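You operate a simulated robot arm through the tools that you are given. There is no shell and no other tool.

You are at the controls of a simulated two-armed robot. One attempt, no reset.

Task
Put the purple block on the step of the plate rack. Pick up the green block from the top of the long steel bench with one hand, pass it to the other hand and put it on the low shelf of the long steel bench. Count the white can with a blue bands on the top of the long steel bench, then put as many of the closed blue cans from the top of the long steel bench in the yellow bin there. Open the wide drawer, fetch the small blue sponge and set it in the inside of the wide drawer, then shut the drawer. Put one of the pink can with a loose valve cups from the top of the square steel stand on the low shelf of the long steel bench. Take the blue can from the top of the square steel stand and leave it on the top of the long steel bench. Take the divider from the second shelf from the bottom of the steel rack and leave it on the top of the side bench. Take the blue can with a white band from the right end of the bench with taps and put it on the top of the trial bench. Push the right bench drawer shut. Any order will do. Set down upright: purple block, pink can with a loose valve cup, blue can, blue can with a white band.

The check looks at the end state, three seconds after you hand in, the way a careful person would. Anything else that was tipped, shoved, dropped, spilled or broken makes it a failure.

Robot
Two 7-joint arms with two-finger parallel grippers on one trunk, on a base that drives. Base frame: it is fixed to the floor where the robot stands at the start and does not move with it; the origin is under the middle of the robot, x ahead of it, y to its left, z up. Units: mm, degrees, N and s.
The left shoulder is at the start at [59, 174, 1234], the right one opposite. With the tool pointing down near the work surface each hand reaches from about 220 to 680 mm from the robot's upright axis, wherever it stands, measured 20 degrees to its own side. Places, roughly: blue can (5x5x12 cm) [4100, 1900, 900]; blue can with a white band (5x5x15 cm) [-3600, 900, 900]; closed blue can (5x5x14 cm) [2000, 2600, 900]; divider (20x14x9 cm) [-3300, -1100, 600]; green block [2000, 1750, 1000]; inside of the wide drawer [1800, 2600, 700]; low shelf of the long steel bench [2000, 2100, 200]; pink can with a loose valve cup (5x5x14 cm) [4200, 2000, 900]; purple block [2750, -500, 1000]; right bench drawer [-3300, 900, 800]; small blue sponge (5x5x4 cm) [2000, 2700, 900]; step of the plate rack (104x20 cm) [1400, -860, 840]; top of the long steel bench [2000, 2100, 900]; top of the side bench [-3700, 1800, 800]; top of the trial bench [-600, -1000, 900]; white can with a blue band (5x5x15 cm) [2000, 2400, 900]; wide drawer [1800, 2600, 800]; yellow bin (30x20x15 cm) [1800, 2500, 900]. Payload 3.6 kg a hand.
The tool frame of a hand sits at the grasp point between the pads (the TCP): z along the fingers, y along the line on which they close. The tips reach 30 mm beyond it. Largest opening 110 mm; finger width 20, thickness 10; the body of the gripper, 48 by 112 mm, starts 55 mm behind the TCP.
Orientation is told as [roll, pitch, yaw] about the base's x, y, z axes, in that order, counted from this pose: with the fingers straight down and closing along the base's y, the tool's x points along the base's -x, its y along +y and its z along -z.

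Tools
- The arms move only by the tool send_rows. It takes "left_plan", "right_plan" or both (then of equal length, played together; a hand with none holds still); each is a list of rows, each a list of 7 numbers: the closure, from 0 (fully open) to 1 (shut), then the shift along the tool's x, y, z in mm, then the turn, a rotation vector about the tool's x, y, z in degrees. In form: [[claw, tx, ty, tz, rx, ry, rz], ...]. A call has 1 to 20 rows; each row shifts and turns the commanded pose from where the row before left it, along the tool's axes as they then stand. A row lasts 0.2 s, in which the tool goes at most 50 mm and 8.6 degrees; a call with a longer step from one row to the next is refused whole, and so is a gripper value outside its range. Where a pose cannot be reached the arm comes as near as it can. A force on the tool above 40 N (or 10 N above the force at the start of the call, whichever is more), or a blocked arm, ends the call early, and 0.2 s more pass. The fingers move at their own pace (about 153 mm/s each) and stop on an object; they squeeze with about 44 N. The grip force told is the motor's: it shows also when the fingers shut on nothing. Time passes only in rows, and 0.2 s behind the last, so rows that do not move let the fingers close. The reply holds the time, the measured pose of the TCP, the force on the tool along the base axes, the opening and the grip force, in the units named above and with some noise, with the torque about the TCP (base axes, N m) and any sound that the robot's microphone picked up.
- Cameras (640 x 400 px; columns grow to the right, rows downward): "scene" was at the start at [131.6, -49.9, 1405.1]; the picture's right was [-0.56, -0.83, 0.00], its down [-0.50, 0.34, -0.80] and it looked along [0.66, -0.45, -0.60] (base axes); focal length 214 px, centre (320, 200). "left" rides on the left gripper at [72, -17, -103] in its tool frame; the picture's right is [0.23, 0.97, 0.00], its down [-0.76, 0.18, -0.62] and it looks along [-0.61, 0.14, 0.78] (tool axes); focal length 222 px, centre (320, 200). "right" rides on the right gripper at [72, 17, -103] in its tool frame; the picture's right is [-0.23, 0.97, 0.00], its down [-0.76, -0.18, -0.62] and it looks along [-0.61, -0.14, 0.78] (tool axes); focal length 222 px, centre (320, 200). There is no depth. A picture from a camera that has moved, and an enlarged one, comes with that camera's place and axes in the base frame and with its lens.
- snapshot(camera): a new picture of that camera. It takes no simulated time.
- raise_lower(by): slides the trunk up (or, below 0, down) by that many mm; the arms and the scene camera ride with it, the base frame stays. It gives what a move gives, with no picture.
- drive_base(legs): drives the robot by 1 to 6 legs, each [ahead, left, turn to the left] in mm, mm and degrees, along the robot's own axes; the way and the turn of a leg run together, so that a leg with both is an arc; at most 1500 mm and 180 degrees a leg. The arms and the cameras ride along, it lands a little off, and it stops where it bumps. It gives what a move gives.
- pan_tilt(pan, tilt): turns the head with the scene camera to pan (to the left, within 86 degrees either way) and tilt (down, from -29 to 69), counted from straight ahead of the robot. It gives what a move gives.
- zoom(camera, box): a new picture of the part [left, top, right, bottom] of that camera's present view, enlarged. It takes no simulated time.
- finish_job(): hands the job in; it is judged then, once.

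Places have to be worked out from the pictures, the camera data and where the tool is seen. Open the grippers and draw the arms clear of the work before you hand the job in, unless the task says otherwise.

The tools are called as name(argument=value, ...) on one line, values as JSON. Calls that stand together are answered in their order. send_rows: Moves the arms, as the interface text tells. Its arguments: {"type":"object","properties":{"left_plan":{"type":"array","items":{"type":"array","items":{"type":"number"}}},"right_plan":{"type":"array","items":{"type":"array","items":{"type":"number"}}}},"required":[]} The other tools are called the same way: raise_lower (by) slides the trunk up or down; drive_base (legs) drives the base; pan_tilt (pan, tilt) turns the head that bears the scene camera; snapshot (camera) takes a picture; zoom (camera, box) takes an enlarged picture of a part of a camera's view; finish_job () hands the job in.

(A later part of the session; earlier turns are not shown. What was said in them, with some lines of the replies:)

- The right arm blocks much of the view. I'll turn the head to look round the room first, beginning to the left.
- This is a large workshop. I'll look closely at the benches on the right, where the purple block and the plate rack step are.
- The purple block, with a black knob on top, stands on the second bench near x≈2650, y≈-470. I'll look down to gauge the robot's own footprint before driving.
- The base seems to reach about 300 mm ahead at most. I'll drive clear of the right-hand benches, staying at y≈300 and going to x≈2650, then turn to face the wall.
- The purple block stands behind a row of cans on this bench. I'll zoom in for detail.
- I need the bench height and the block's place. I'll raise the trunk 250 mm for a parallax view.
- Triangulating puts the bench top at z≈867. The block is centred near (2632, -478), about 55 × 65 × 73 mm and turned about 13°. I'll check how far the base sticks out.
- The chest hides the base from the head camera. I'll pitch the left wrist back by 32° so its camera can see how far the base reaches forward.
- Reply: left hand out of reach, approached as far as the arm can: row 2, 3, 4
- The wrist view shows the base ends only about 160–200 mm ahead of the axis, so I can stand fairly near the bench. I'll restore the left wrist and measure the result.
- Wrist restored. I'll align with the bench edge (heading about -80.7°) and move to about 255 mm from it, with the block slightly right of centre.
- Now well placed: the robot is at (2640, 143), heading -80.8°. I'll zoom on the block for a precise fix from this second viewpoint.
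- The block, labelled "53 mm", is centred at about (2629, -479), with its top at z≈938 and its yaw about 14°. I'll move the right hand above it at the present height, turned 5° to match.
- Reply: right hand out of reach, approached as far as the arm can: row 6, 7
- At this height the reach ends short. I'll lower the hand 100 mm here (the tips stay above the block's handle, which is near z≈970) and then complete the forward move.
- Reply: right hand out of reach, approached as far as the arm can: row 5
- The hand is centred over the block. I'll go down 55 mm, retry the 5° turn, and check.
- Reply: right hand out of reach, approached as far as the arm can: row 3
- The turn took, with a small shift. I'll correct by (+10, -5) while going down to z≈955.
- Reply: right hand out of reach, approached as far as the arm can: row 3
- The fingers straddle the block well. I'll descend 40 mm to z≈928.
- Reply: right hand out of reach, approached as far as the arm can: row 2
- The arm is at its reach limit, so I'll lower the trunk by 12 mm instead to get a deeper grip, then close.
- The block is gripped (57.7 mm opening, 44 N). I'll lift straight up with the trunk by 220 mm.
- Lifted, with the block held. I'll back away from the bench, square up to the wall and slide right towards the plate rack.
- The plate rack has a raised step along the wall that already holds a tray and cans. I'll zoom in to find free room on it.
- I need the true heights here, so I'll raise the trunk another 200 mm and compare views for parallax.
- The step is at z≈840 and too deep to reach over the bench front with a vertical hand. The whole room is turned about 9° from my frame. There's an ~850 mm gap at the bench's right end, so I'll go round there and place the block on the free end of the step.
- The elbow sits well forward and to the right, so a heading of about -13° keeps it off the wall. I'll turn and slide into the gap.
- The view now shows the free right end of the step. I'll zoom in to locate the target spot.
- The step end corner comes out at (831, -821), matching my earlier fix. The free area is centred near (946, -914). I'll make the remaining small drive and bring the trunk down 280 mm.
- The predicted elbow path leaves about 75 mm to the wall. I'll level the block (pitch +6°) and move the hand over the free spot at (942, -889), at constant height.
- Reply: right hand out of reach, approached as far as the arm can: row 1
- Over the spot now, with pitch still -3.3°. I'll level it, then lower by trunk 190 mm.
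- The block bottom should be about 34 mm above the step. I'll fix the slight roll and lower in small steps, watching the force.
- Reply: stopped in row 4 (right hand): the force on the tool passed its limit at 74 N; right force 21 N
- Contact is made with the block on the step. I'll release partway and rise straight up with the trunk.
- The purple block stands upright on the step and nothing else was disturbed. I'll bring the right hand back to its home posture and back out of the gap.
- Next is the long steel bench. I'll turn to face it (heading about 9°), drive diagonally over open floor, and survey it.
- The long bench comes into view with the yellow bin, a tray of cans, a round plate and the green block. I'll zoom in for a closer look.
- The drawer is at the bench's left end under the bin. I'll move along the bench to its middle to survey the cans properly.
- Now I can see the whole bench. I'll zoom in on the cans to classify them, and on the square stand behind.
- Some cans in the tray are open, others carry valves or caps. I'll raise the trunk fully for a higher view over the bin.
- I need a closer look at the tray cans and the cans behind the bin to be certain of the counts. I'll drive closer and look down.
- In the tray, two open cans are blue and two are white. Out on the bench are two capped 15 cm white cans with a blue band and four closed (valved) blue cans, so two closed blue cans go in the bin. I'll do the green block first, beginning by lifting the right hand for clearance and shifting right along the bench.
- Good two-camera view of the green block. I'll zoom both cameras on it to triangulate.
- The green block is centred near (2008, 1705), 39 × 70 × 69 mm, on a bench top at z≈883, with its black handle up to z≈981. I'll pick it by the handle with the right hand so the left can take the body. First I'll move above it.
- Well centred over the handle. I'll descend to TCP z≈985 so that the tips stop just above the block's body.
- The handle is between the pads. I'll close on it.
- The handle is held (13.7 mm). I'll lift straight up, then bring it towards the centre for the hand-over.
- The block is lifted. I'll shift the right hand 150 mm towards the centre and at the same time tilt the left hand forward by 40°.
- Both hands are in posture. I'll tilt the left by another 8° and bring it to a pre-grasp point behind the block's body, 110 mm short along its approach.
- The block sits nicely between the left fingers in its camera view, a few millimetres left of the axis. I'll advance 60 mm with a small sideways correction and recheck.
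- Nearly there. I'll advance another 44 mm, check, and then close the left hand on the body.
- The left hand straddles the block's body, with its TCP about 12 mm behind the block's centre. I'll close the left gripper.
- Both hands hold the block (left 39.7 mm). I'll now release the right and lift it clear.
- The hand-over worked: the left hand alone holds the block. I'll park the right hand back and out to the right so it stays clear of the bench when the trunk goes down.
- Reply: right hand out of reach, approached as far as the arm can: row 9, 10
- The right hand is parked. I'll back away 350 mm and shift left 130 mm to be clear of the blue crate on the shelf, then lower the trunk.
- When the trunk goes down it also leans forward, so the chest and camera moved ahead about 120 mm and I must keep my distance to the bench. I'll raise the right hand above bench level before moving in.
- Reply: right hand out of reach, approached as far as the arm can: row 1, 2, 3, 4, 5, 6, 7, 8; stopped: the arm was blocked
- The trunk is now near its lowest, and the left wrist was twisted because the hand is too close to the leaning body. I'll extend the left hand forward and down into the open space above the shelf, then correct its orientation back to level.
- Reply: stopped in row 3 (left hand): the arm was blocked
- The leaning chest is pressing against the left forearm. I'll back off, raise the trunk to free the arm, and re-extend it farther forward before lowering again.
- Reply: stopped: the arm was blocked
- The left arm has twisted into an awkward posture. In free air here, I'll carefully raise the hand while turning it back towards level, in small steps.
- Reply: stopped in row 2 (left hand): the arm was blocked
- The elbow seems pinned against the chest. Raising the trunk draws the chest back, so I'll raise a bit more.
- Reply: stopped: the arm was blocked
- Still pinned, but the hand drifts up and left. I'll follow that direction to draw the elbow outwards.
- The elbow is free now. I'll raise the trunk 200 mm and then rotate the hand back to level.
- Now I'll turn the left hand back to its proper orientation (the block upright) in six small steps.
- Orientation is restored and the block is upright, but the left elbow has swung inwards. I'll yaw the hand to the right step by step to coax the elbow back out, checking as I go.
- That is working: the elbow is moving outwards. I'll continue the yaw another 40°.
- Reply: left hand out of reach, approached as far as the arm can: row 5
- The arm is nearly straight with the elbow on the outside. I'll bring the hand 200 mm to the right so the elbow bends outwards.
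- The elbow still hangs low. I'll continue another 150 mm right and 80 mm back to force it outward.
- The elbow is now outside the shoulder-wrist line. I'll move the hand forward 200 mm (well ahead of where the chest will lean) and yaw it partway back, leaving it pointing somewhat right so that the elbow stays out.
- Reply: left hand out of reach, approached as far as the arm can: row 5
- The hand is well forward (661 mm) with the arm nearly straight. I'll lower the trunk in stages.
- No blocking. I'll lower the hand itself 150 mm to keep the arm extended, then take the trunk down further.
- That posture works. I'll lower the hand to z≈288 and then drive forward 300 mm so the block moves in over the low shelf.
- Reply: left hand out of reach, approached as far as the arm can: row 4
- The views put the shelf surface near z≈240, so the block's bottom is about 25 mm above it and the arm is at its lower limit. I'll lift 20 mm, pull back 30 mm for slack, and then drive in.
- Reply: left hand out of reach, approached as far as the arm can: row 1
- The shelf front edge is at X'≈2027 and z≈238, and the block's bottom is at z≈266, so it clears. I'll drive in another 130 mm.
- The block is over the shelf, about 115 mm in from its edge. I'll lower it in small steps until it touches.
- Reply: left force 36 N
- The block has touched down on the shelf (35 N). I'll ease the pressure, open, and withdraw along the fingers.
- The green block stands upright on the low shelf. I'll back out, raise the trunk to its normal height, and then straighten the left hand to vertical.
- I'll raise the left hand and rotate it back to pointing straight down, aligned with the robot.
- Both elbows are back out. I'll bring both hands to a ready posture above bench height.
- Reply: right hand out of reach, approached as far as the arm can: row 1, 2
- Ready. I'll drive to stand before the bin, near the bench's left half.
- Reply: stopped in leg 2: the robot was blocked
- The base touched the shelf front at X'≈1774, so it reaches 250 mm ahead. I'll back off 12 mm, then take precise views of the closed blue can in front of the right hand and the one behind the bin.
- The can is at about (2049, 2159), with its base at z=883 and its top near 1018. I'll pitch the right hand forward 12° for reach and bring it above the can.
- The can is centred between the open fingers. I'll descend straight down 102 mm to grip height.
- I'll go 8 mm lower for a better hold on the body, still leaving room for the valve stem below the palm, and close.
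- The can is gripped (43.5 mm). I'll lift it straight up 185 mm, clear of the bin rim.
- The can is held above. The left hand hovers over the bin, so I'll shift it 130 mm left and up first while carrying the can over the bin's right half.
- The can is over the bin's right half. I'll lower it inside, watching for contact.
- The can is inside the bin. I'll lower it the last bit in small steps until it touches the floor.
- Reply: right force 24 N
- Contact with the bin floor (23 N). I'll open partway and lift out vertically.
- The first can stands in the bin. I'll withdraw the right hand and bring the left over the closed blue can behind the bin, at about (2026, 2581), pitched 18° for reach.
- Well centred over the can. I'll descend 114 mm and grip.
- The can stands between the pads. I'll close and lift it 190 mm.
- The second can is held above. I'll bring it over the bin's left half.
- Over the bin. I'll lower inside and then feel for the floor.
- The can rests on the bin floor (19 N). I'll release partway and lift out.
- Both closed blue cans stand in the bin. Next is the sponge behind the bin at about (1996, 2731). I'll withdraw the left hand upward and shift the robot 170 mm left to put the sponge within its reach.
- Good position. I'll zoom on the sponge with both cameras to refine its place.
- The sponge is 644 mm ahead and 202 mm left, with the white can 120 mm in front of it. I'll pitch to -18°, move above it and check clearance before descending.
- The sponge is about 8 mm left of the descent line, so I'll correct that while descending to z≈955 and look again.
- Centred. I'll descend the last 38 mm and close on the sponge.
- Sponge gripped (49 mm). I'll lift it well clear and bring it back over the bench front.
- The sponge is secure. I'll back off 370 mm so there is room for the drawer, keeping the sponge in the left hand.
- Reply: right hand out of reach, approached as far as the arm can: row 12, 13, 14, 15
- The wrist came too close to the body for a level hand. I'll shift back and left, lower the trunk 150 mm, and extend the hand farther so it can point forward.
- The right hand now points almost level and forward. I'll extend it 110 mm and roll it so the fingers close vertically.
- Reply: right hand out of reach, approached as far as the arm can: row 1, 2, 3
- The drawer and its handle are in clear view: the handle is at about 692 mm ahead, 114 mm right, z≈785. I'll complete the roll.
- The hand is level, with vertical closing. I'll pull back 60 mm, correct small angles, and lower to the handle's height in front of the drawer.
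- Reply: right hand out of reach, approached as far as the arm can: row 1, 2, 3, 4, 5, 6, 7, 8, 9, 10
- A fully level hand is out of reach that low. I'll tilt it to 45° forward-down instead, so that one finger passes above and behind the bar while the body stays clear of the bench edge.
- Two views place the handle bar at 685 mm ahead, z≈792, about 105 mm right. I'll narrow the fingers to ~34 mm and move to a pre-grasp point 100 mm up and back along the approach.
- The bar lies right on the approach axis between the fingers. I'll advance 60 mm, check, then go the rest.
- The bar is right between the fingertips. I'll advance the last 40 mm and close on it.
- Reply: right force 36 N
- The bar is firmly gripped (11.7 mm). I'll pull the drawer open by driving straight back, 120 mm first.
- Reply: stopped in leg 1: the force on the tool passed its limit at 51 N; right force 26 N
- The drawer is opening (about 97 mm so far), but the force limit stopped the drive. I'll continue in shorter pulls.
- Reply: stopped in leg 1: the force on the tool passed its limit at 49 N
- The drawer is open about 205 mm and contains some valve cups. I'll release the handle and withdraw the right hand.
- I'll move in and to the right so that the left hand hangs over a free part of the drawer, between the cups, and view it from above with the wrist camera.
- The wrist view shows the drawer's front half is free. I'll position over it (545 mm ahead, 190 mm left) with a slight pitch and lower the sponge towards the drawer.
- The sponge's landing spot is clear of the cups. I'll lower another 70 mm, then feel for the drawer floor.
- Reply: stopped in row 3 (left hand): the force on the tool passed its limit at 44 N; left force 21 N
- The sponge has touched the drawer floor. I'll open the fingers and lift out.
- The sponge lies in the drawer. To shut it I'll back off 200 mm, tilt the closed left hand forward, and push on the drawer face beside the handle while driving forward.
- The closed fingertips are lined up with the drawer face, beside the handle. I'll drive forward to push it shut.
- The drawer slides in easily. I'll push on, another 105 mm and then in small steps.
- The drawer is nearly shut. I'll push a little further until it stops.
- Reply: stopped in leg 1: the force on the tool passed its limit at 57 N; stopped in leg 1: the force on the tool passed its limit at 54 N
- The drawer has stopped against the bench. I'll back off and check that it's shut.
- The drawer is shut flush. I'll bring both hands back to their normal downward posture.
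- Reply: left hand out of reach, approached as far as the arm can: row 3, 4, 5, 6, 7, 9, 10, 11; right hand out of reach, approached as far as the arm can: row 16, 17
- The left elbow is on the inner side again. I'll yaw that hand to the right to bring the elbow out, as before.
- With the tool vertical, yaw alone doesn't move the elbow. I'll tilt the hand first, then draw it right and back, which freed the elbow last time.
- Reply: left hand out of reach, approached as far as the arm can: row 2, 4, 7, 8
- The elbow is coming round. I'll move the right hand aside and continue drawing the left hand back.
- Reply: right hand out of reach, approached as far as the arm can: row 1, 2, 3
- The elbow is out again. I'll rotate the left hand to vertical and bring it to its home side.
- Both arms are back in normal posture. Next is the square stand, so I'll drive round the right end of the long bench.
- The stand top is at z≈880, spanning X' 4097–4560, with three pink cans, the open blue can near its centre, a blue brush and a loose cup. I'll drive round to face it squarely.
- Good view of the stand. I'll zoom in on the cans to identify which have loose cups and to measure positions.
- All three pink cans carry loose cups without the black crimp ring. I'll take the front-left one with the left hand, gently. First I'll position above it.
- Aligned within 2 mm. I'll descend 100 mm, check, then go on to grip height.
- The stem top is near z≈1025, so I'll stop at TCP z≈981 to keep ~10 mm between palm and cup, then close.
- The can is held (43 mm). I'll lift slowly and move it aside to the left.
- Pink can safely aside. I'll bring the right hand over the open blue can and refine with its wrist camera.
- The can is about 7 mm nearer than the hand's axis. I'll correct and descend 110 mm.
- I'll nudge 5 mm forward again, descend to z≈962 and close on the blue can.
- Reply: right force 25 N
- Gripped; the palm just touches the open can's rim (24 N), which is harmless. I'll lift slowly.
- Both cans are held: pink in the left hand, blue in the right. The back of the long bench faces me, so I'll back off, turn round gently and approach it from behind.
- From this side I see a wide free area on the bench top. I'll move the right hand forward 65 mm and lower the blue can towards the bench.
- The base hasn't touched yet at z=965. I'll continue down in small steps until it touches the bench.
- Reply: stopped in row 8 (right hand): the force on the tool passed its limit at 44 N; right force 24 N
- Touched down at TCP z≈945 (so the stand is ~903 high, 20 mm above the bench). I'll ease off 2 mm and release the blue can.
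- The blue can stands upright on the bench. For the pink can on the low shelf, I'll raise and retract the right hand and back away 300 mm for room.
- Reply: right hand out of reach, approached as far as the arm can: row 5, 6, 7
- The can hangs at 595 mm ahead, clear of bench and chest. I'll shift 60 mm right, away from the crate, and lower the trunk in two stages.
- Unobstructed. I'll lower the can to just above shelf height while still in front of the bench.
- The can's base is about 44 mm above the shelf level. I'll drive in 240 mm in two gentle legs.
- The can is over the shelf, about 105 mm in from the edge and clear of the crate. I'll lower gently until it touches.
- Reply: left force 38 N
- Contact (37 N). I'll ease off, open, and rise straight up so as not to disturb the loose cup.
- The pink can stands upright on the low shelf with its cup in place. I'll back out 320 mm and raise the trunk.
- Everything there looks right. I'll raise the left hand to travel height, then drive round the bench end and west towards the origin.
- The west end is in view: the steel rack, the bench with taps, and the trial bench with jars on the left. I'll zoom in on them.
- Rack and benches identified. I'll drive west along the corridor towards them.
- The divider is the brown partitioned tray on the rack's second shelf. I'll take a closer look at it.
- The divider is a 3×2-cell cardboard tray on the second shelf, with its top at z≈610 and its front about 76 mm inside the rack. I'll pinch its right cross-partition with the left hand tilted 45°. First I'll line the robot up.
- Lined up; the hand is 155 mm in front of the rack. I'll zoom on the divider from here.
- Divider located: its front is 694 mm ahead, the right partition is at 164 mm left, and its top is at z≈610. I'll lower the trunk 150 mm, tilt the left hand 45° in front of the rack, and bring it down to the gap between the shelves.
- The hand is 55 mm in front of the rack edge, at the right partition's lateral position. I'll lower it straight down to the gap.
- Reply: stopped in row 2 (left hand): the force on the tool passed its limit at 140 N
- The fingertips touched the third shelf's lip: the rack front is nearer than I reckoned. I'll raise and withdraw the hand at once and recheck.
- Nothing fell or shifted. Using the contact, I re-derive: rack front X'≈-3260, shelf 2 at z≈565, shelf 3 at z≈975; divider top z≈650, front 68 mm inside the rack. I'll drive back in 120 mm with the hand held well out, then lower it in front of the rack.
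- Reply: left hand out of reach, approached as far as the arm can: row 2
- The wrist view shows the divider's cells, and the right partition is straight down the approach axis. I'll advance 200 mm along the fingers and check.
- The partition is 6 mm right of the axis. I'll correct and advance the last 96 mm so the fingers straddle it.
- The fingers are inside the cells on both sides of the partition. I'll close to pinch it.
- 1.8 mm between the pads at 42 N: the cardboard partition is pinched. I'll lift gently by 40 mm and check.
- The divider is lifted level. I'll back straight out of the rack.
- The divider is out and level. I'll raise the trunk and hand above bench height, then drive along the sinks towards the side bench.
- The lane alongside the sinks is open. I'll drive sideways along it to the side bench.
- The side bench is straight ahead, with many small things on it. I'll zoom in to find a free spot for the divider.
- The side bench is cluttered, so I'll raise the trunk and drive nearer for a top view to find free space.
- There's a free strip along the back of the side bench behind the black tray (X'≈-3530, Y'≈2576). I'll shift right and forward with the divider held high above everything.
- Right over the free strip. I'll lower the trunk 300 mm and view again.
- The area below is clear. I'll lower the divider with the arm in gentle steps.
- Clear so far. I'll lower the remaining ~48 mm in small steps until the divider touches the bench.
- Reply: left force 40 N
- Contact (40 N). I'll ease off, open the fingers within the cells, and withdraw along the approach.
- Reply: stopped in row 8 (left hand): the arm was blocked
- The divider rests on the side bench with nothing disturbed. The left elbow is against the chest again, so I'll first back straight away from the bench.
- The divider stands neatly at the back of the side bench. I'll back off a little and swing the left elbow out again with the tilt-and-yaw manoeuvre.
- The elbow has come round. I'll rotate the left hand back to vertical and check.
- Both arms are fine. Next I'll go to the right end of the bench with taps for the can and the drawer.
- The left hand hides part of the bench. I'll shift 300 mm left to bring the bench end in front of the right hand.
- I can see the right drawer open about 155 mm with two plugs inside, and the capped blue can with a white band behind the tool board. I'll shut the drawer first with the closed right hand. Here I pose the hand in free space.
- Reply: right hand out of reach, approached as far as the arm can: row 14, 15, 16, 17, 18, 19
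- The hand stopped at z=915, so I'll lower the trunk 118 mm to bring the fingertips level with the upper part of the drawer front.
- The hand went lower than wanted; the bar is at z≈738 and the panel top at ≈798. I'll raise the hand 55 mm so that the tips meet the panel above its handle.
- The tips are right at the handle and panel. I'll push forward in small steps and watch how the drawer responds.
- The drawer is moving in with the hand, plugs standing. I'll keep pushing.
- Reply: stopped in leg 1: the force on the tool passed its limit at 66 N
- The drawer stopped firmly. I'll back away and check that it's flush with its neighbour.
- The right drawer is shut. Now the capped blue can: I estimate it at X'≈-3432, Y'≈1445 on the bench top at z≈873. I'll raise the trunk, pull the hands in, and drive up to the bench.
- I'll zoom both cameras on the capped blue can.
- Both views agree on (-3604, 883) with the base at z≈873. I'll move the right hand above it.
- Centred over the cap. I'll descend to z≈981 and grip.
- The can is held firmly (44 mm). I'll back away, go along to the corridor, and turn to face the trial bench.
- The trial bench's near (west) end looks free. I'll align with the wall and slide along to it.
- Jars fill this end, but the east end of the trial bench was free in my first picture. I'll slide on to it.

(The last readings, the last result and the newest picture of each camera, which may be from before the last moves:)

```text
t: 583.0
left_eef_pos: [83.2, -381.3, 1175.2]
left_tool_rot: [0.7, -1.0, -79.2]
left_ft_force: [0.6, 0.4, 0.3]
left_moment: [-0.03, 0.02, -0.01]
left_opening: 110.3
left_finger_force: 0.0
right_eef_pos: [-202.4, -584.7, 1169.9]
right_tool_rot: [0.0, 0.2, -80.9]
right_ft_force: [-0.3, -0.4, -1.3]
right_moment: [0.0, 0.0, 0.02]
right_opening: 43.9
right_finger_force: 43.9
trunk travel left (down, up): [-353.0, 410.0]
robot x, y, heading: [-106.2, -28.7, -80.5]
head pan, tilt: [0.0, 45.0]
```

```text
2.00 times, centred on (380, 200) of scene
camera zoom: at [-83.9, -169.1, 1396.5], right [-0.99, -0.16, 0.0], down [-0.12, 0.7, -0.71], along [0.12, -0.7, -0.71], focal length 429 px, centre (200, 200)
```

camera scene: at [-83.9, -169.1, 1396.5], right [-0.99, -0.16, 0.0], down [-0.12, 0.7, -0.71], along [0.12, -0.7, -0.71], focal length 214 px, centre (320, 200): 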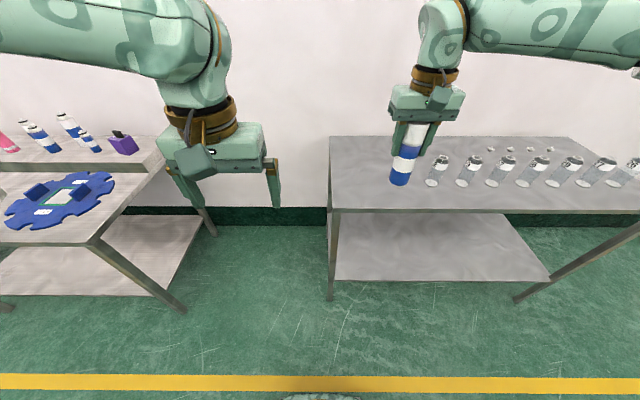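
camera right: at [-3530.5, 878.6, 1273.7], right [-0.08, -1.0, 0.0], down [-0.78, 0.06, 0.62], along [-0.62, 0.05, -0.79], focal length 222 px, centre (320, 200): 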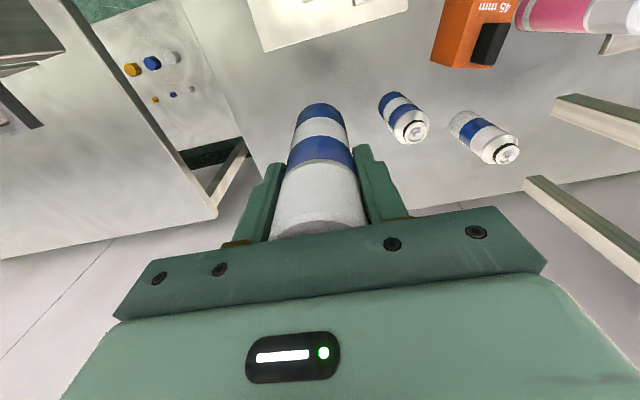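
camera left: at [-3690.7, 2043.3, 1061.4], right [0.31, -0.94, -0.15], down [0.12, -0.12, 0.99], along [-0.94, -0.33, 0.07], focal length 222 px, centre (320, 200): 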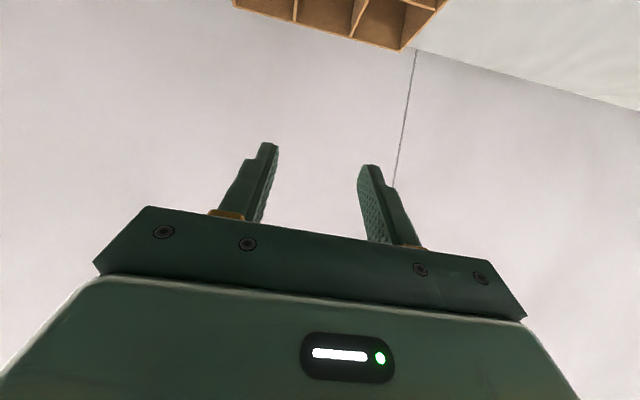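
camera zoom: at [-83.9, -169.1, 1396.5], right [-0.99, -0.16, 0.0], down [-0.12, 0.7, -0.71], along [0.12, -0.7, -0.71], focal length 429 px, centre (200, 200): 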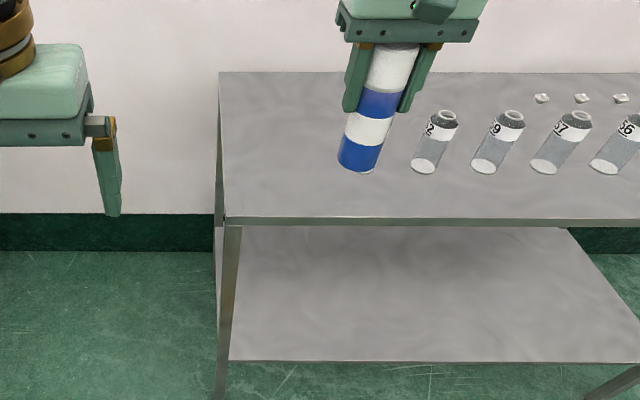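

The east end is free: the corner is 624 mm ahead, and the first jar is over 400 mm to the right. I'll drive ahead 258 mm so that the can is over the free area, then lower.

drive_base(legs=[[258, 0, 0]])

send_rows(right_plan=[[1, 0, 0, 30, 0, 0, 0], [1, 0, 0, 40, 0, 0, 0], [1, 0, 0, 40, 0, 0, 0], [1, 0, 0, 30, 0, 0, 0], [1, 0, 0, 0, 0, 0, 0]])

snapshot(camera="scene")

snapshot(camera="right")

```text
t: 584.8
left_eef_pos: [123.5, -636.7, 1174.3]
left_tool_rot: [0.7, -0.9, -79.3]
left_ft_force: [-0.1, -0.1, 0.1]
left_moment: [0.03, -0.02, 0.01]
left_opening: 109.9
left_finger_force: 0.1
right_eef_pos: [-162.1, -839.4, 1170.8]
right_tool_rot: [0.0, 0.3, -81.0]
right_ft_force: [0.4, -0.7, -2.0]
right_moment: [0.02, -0.01, 0.01]
right_opening: 44.1
right_finger_force: 44.1
trunk travel left (down, up): [-353.0, 410.0]
robot x, y, heading: [-66.7, -282.5, -80.8]
head pan, tilt: [0.0, 45.0]
```

```text
t: 586.0
left_eef_pos: [123.4, -636.9, 1175.3]
left_tool_rot: [0.7, -1.1, -79.1]
left_ft_force: [0.6, 0.4, -0.4]
left_moment: [-0.02, -0.03, -0.01]
left_opening: 109.7
left_finger_force: 0.0
right_eef_pos: [-162.2, -837.0, 1030.4]
right_tool_rot: [-0.1, 0.1, -80.9]
right_ft_force: [0.5, -0.3, -1.6]
right_moment: [0.0, 0.01, 0.01]
right_opening: 43.9
right_finger_force: 44.2
trunk travel left (down, up): [-353.0, 410.0]
robot x, y, heading: [-64.5, -284.0, -80.9]
head pan, tilt: [0.0, 45.0]
```

```text
taken
camera scene: at [-42.8, -423.6, 1396.6], right [-0.99, -0.16, 0.0], down [-0.11, 0.7, -0.71], along [0.11, -0.7, -0.71], focal length 214 px, centre (320, 200)
```

scene: 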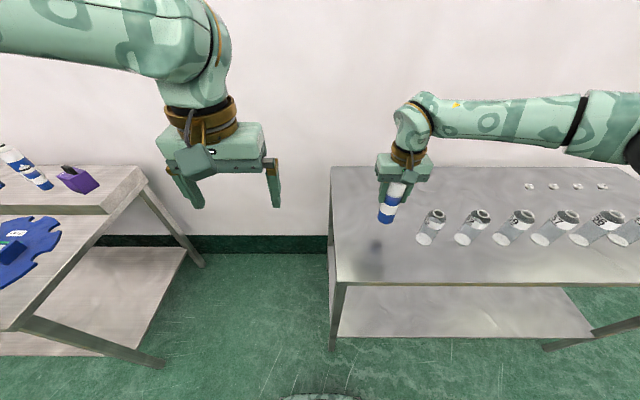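

```text
taken
camera right: at [-156.9, -763.5, 1133.6], right [1.0, -0.07, 0.0], down [-0.06, -0.78, 0.62], along [-0.04, -0.62, -0.78], focal length 222 px, centre (320, 200)
```

right: 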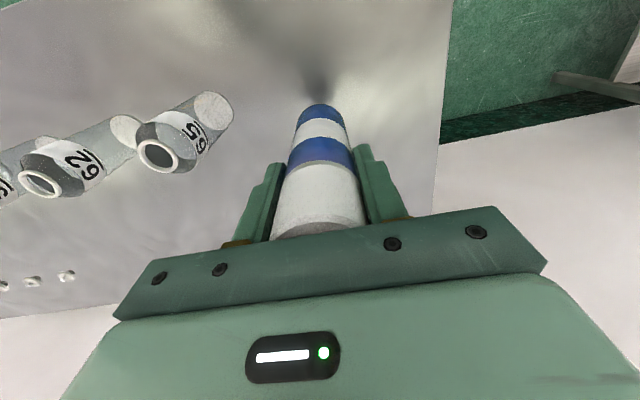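

send_rows(right_plan=[[1, 0, 0, 15, 0, 0, 0], [1, 0, 0, 12, 0, 0, 0], [1, 0, 0, 6, 0, 0, 0], [1, 0, 0, 3, 0, 0, 0], [1, 0, 0, 3, 0, 0, 0], [1, 0, 0, 3, 0, 0, 0], [1, 0, 0, 3, 0, 0, 0], [1, 0, 0, 3, 0, 0, 0], [1, 0, 0, 3, 0, 0, 0], [1, 0, 0, 3, 0, 0, 0], [1, 0, 0, 3, 0, 0, 0], [1, 0, 0, 0, 0, 0, 0]])

zoom(camera="scene", box=[310, 130, 510, 290])

```text
t: 588.6
left_eef_pos: [123.3, -636.9, 1174.2]
left_tool_rot: [0.6, -1.1, -79.2]
left_ft_force: [0.1, -0.5, 0.3]
left_moment: [0.04, -0.02, 0.01]
left_opening: 109.6
left_finger_force: 0.1
right_eef_pos: [-162.4, -837.8, 973.3]
right_tool_rot: [0.0, 0.3, -80.9]
right_ft_force: [-0.3, -0.2, -1.2]
right_moment: [0.04, -0.02, 0.01]
right_opening: 43.9
right_finger_force: 44.1
trunk travel left (down, up): [-353.0, 410.0]
robot x, y, heading: [-65.1, -283.0, -80.9]
head pan, tilt: [0.0, 45.0]
```

```text
2.50 times, centred on (410, 210) of scene
camera zoom: at [-42.8, -424.0, 1396.5], right [-0.99, -0.16, 0.0], down [-0.11, 0.7, -0.71], along [0.11, -0.7, -0.71], focal length 536 px, centre (95, 175)
```

zoom: 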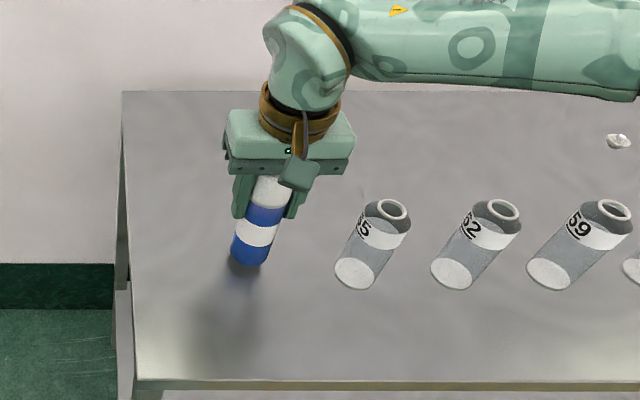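

No contact yet at z=973. I'll continue in 3 mm steps.

send_rows(right_plan=[[1, 0, 0, 4, 0, 0, 0], [1, 0, 0, 4, 0, 0, 0], [1, 0, 0, 4, 0, 0, 0], [1, 0, 0, 3, 0, 0, 0], [1, 0, 0, 3, 0, 0, 0], [1, 0, 0, 3, 0, 0, 0], [1, 0, 0, 3, 0, 0, 0], [1, 0, 0, 3, 0, 0, 0], [1, 0, 0, 3, 0, 0, 0], [1, 0, 0, 3, 0, 0, 0], [1, 0, 0, 0, 0, 0, 0]])

zoom(camera="scene", box=[310, 130, 510, 290])

```text
t: 590.4
left_eef_pos: [123.4, -635.5, 1175.4]
left_tool_rot: [0.8, -1.1, -79.3]
left_ft_force: [-0.2, 0.0, 0.2]
left_moment: [-0.01, 0.02, -0.04]
left_opening: 110.1
left_finger_force: 0.0
right_eef_pos: [-160.9, -837.7, 950.3]
right_tool_rot: [0.3, -0.1, -81.1]
right_ft_force: [-2.3, 6.8, 18.8]
right_moment: [0.4, 0.4, -0.19]
right_opening: 43.8
right_finger_force: 44.5
trunk travel left (down, up): [-353.0, 410.0]
robot x, y, heading: [-61.7, -284.1, -80.7]
head pan, tilt: [0.0, 45.0]
stopped in row 9 (right hand): the force on the tool passed its limit at 43 N (the readings are from after the stop); the commanded pose is now the measured one
```

```text
2.50 times, centred on (410, 210) of scene
camera zoom: at [-42.8, -421.9, 1396.4], right [-0.99, -0.16, 0.0], down [-0.11, 0.7, -0.71], along [0.11, -0.7, -0.71], focal length 536 px, centre (95, 175)
```

zoom: 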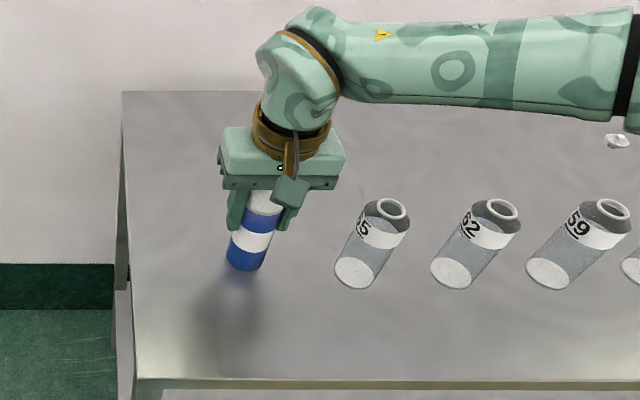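

The can has touched the bench. I'll ease off, release, and rise straight up.

send_rows(right_plan=[[1, 0, 0, -1.5, 0, 0, 0], [0.5, 0, 0, 0, 0, 0, 0], [0.2, 0, 0, 0, 0, 0, 0], [0.2, 0, 0, 0, 0, 0, 0], [0.2, 0, 0, -15, 0, 0, 0], [0.2, 0, 0, -40, 0, 0, 0], [0.2, 0, 0, -45, 0, 0, 0], [0.2, 0, 0, -45, 0, 0, 0], [0.2, 0, 0, -45, 0, 0, 0], [0, 0, 0, -40, 0, 0, 0], [0, 0, 0, 0, 0, 0, 0]])

zoom(camera="scene", box=[310, 130, 510, 290])

snapshot(camera="right")

```text
t: 592.8
left_eef_pos: [124.0, -637.8, 1175.3]
left_tool_rot: [0.7, -1.0, -79.2]
left_ft_force: [0.1, -0.1, -0.2]
left_moment: [-0.01, -0.04, -0.01]
left_opening: 110.2
left_finger_force: 0.0
right_eef_pos: [-159.8, -838.5, 1179.6]
right_tool_rot: [0.1, 0.1, -80.7]
right_ft_force: [0.3, -0.7, 0.1]
right_moment: [0.02, 0.02, 0.01]
right_opening: 109.8
right_finger_force: 0.1
trunk travel left (down, up): [-353.0, 410.0]
robot x, y, heading: [-64.2, -285.0, -80.6]
head pan, tilt: [0.0, 45.0]
```

```text
2.50 times, centred on (410, 210) of scene
camera zoom: at [-42.9, -424.3, 1396.4], right [-0.99, -0.16, 0.0], down [-0.11, 0.7, -0.71], along [0.11, -0.7, -0.71], focal length 536 px, centre (95, 175)
```

zoom: 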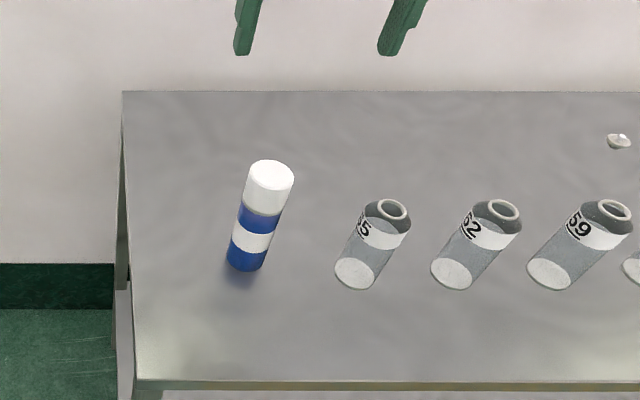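

```text
taken
camera right: at [-155.4, -763.8, 1283.2], right [1.0, -0.07, 0.0], down [-0.06, -0.78, 0.62], along [-0.04, -0.62, -0.78], focal length 222 px, centre (320, 200)
```

right: 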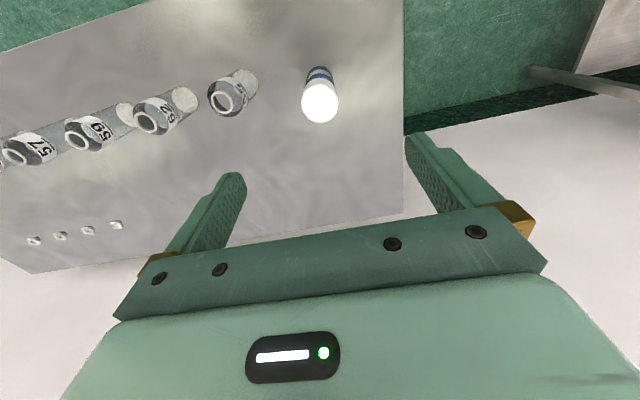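

The can stands upright on the trial bench, and that was the last item. I'll back the robot and arms well clear, with grippers open, and take a final look round.

drive_base(legs=[[-320, 0, 0]])

pan_tilt(pan=20, tilt=35)

snapshot(camera="scene")

zoom(camera="scene", box=[60, 120, 360, 260])

```text
t: 595.0
left_eef_pos: [71.5, -320.5, 1175.9]
left_tool_rot: [0.7, -1.0, -79.5]
left_ft_force: [-0.4, 0.3, 0.2]
left_moment: [0.01, 0.01, 0.0]
left_opening: 110.0
left_finger_force: 0.1
right_eef_pos: [-211.3, -521.1, 1180.8]
right_tool_rot: [0.1, 0.0, -81.0]
right_ft_force: [-0.3, 0.6, -0.4]
right_moment: [0.02, 0.03, 0.01]
right_opening: 109.8
right_finger_force: 0.0
trunk travel left (down, up): [-353.0, 410.0]
robot x, y, heading: [-113.8, 30.5, -80.8]
head pan, tilt: [0.0, 45.0]
```

```text
t: 595.8
left_eef_pos: [71.3, -320.2, 1174.4]
left_tool_rot: [0.7, -1.0, -79.4]
left_ft_force: [-0.8, 0.3, 0.0]
left_moment: [-0.07, -0.01, 0.01]
left_opening: 109.9
left_finger_force: 0.0
right_eef_pos: [-212.8, -523.0, 1179.7]
right_tool_rot: [0.1, 0.1, -81.0]
right_ft_force: [-0.1, 0.1, 0.0]
right_moment: [0.03, 0.03, 0.02]
right_opening: 109.9
right_finger_force: 0.1
trunk travel left (down, up): [-353.0, 410.0]
robot x, y, heading: [-120.6, 31.8, -81.1]
head pan, tilt: [20.0, 35.0]
```

```text
taken
camera scene: at [-64.3, -104.8, 1411.2], right [-0.87, -0.49, 0.0], down [-0.28, 0.5, -0.82], along [0.4, -0.72, -0.57], focal length 214 px, centre (320, 200)
```

scene: 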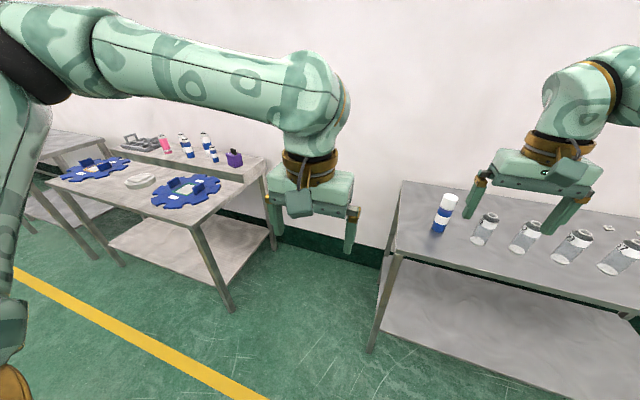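

```text
2.13 times, centred on (210, 190) of scene
camera zoom: at [-64.3, -104.8, 1411.2], right [-0.87, -0.49, 0.0], down [-0.28, 0.5, -0.82], along [0.4, -0.72, -0.57], focal length 458 px, centre (555, 221)
```

zoom: 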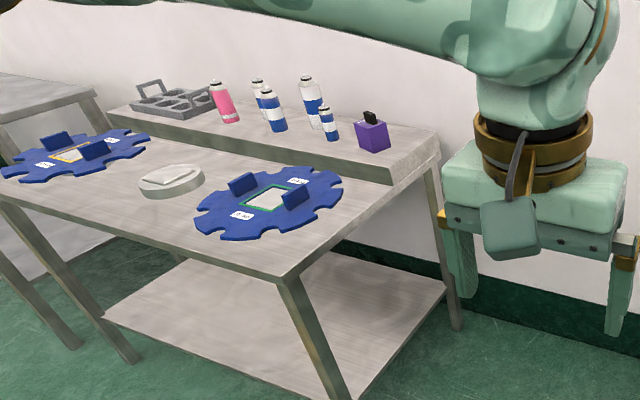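

Final check: the purple block stands on the step, the banded can is on the trial bench, and both grippers are open and clear. Every item was seen in its right place when I left it, so I'm handing the job in.

finish_job()

```text
The job is handed in.
```

I did every step and handed the job in; the verdict hasn't come back. Two things could count against it: how I counted the white cans, and a hard touch on the steel rack.

- **Purple block:** upright on the step of the plate rack.
- **Green block:** picked up with the right hand, passed to the left in the air, and set on the low shelf of the long bench.
- **Can count:** I counted two white cans with a blue band, so I put two closed blue cans in the yellow bin. I did not count the two shorter, open white cans in the tray. They also have a blue band but don't match the 15 cm size you gave. If they should count, two more closed blue cans belong in the bin.
- **Wide drawer:** opened, the sponge set inside, and shut again. Four valve cups were already in it, and I left them there.
- **Pink can:** upright on the low shelf with its loose cup still on when I left it.
- **Blue can from the stand:** upright on top of the long bench.
- **Divider:** on the side bench, along the back.
- **Blue can with a white band:** upright on the trial bench. I took the capped 15 cm one.
- **Right bench drawer:** pushed in until it stopped; it looked flush with the drawer beside it.

**Contact with the rack:** while reaching for the divider, the left fingertips hit the front edge of the third shelf, with about 140 N. Nothing on the rack fell or visibly moved. The base also bumped the front of the long bench's low shelf once, with nothing disturbed.

I checked each spot by camera as I left it, but did not go back to the long bench, sponge drawer or side bench before handing in.
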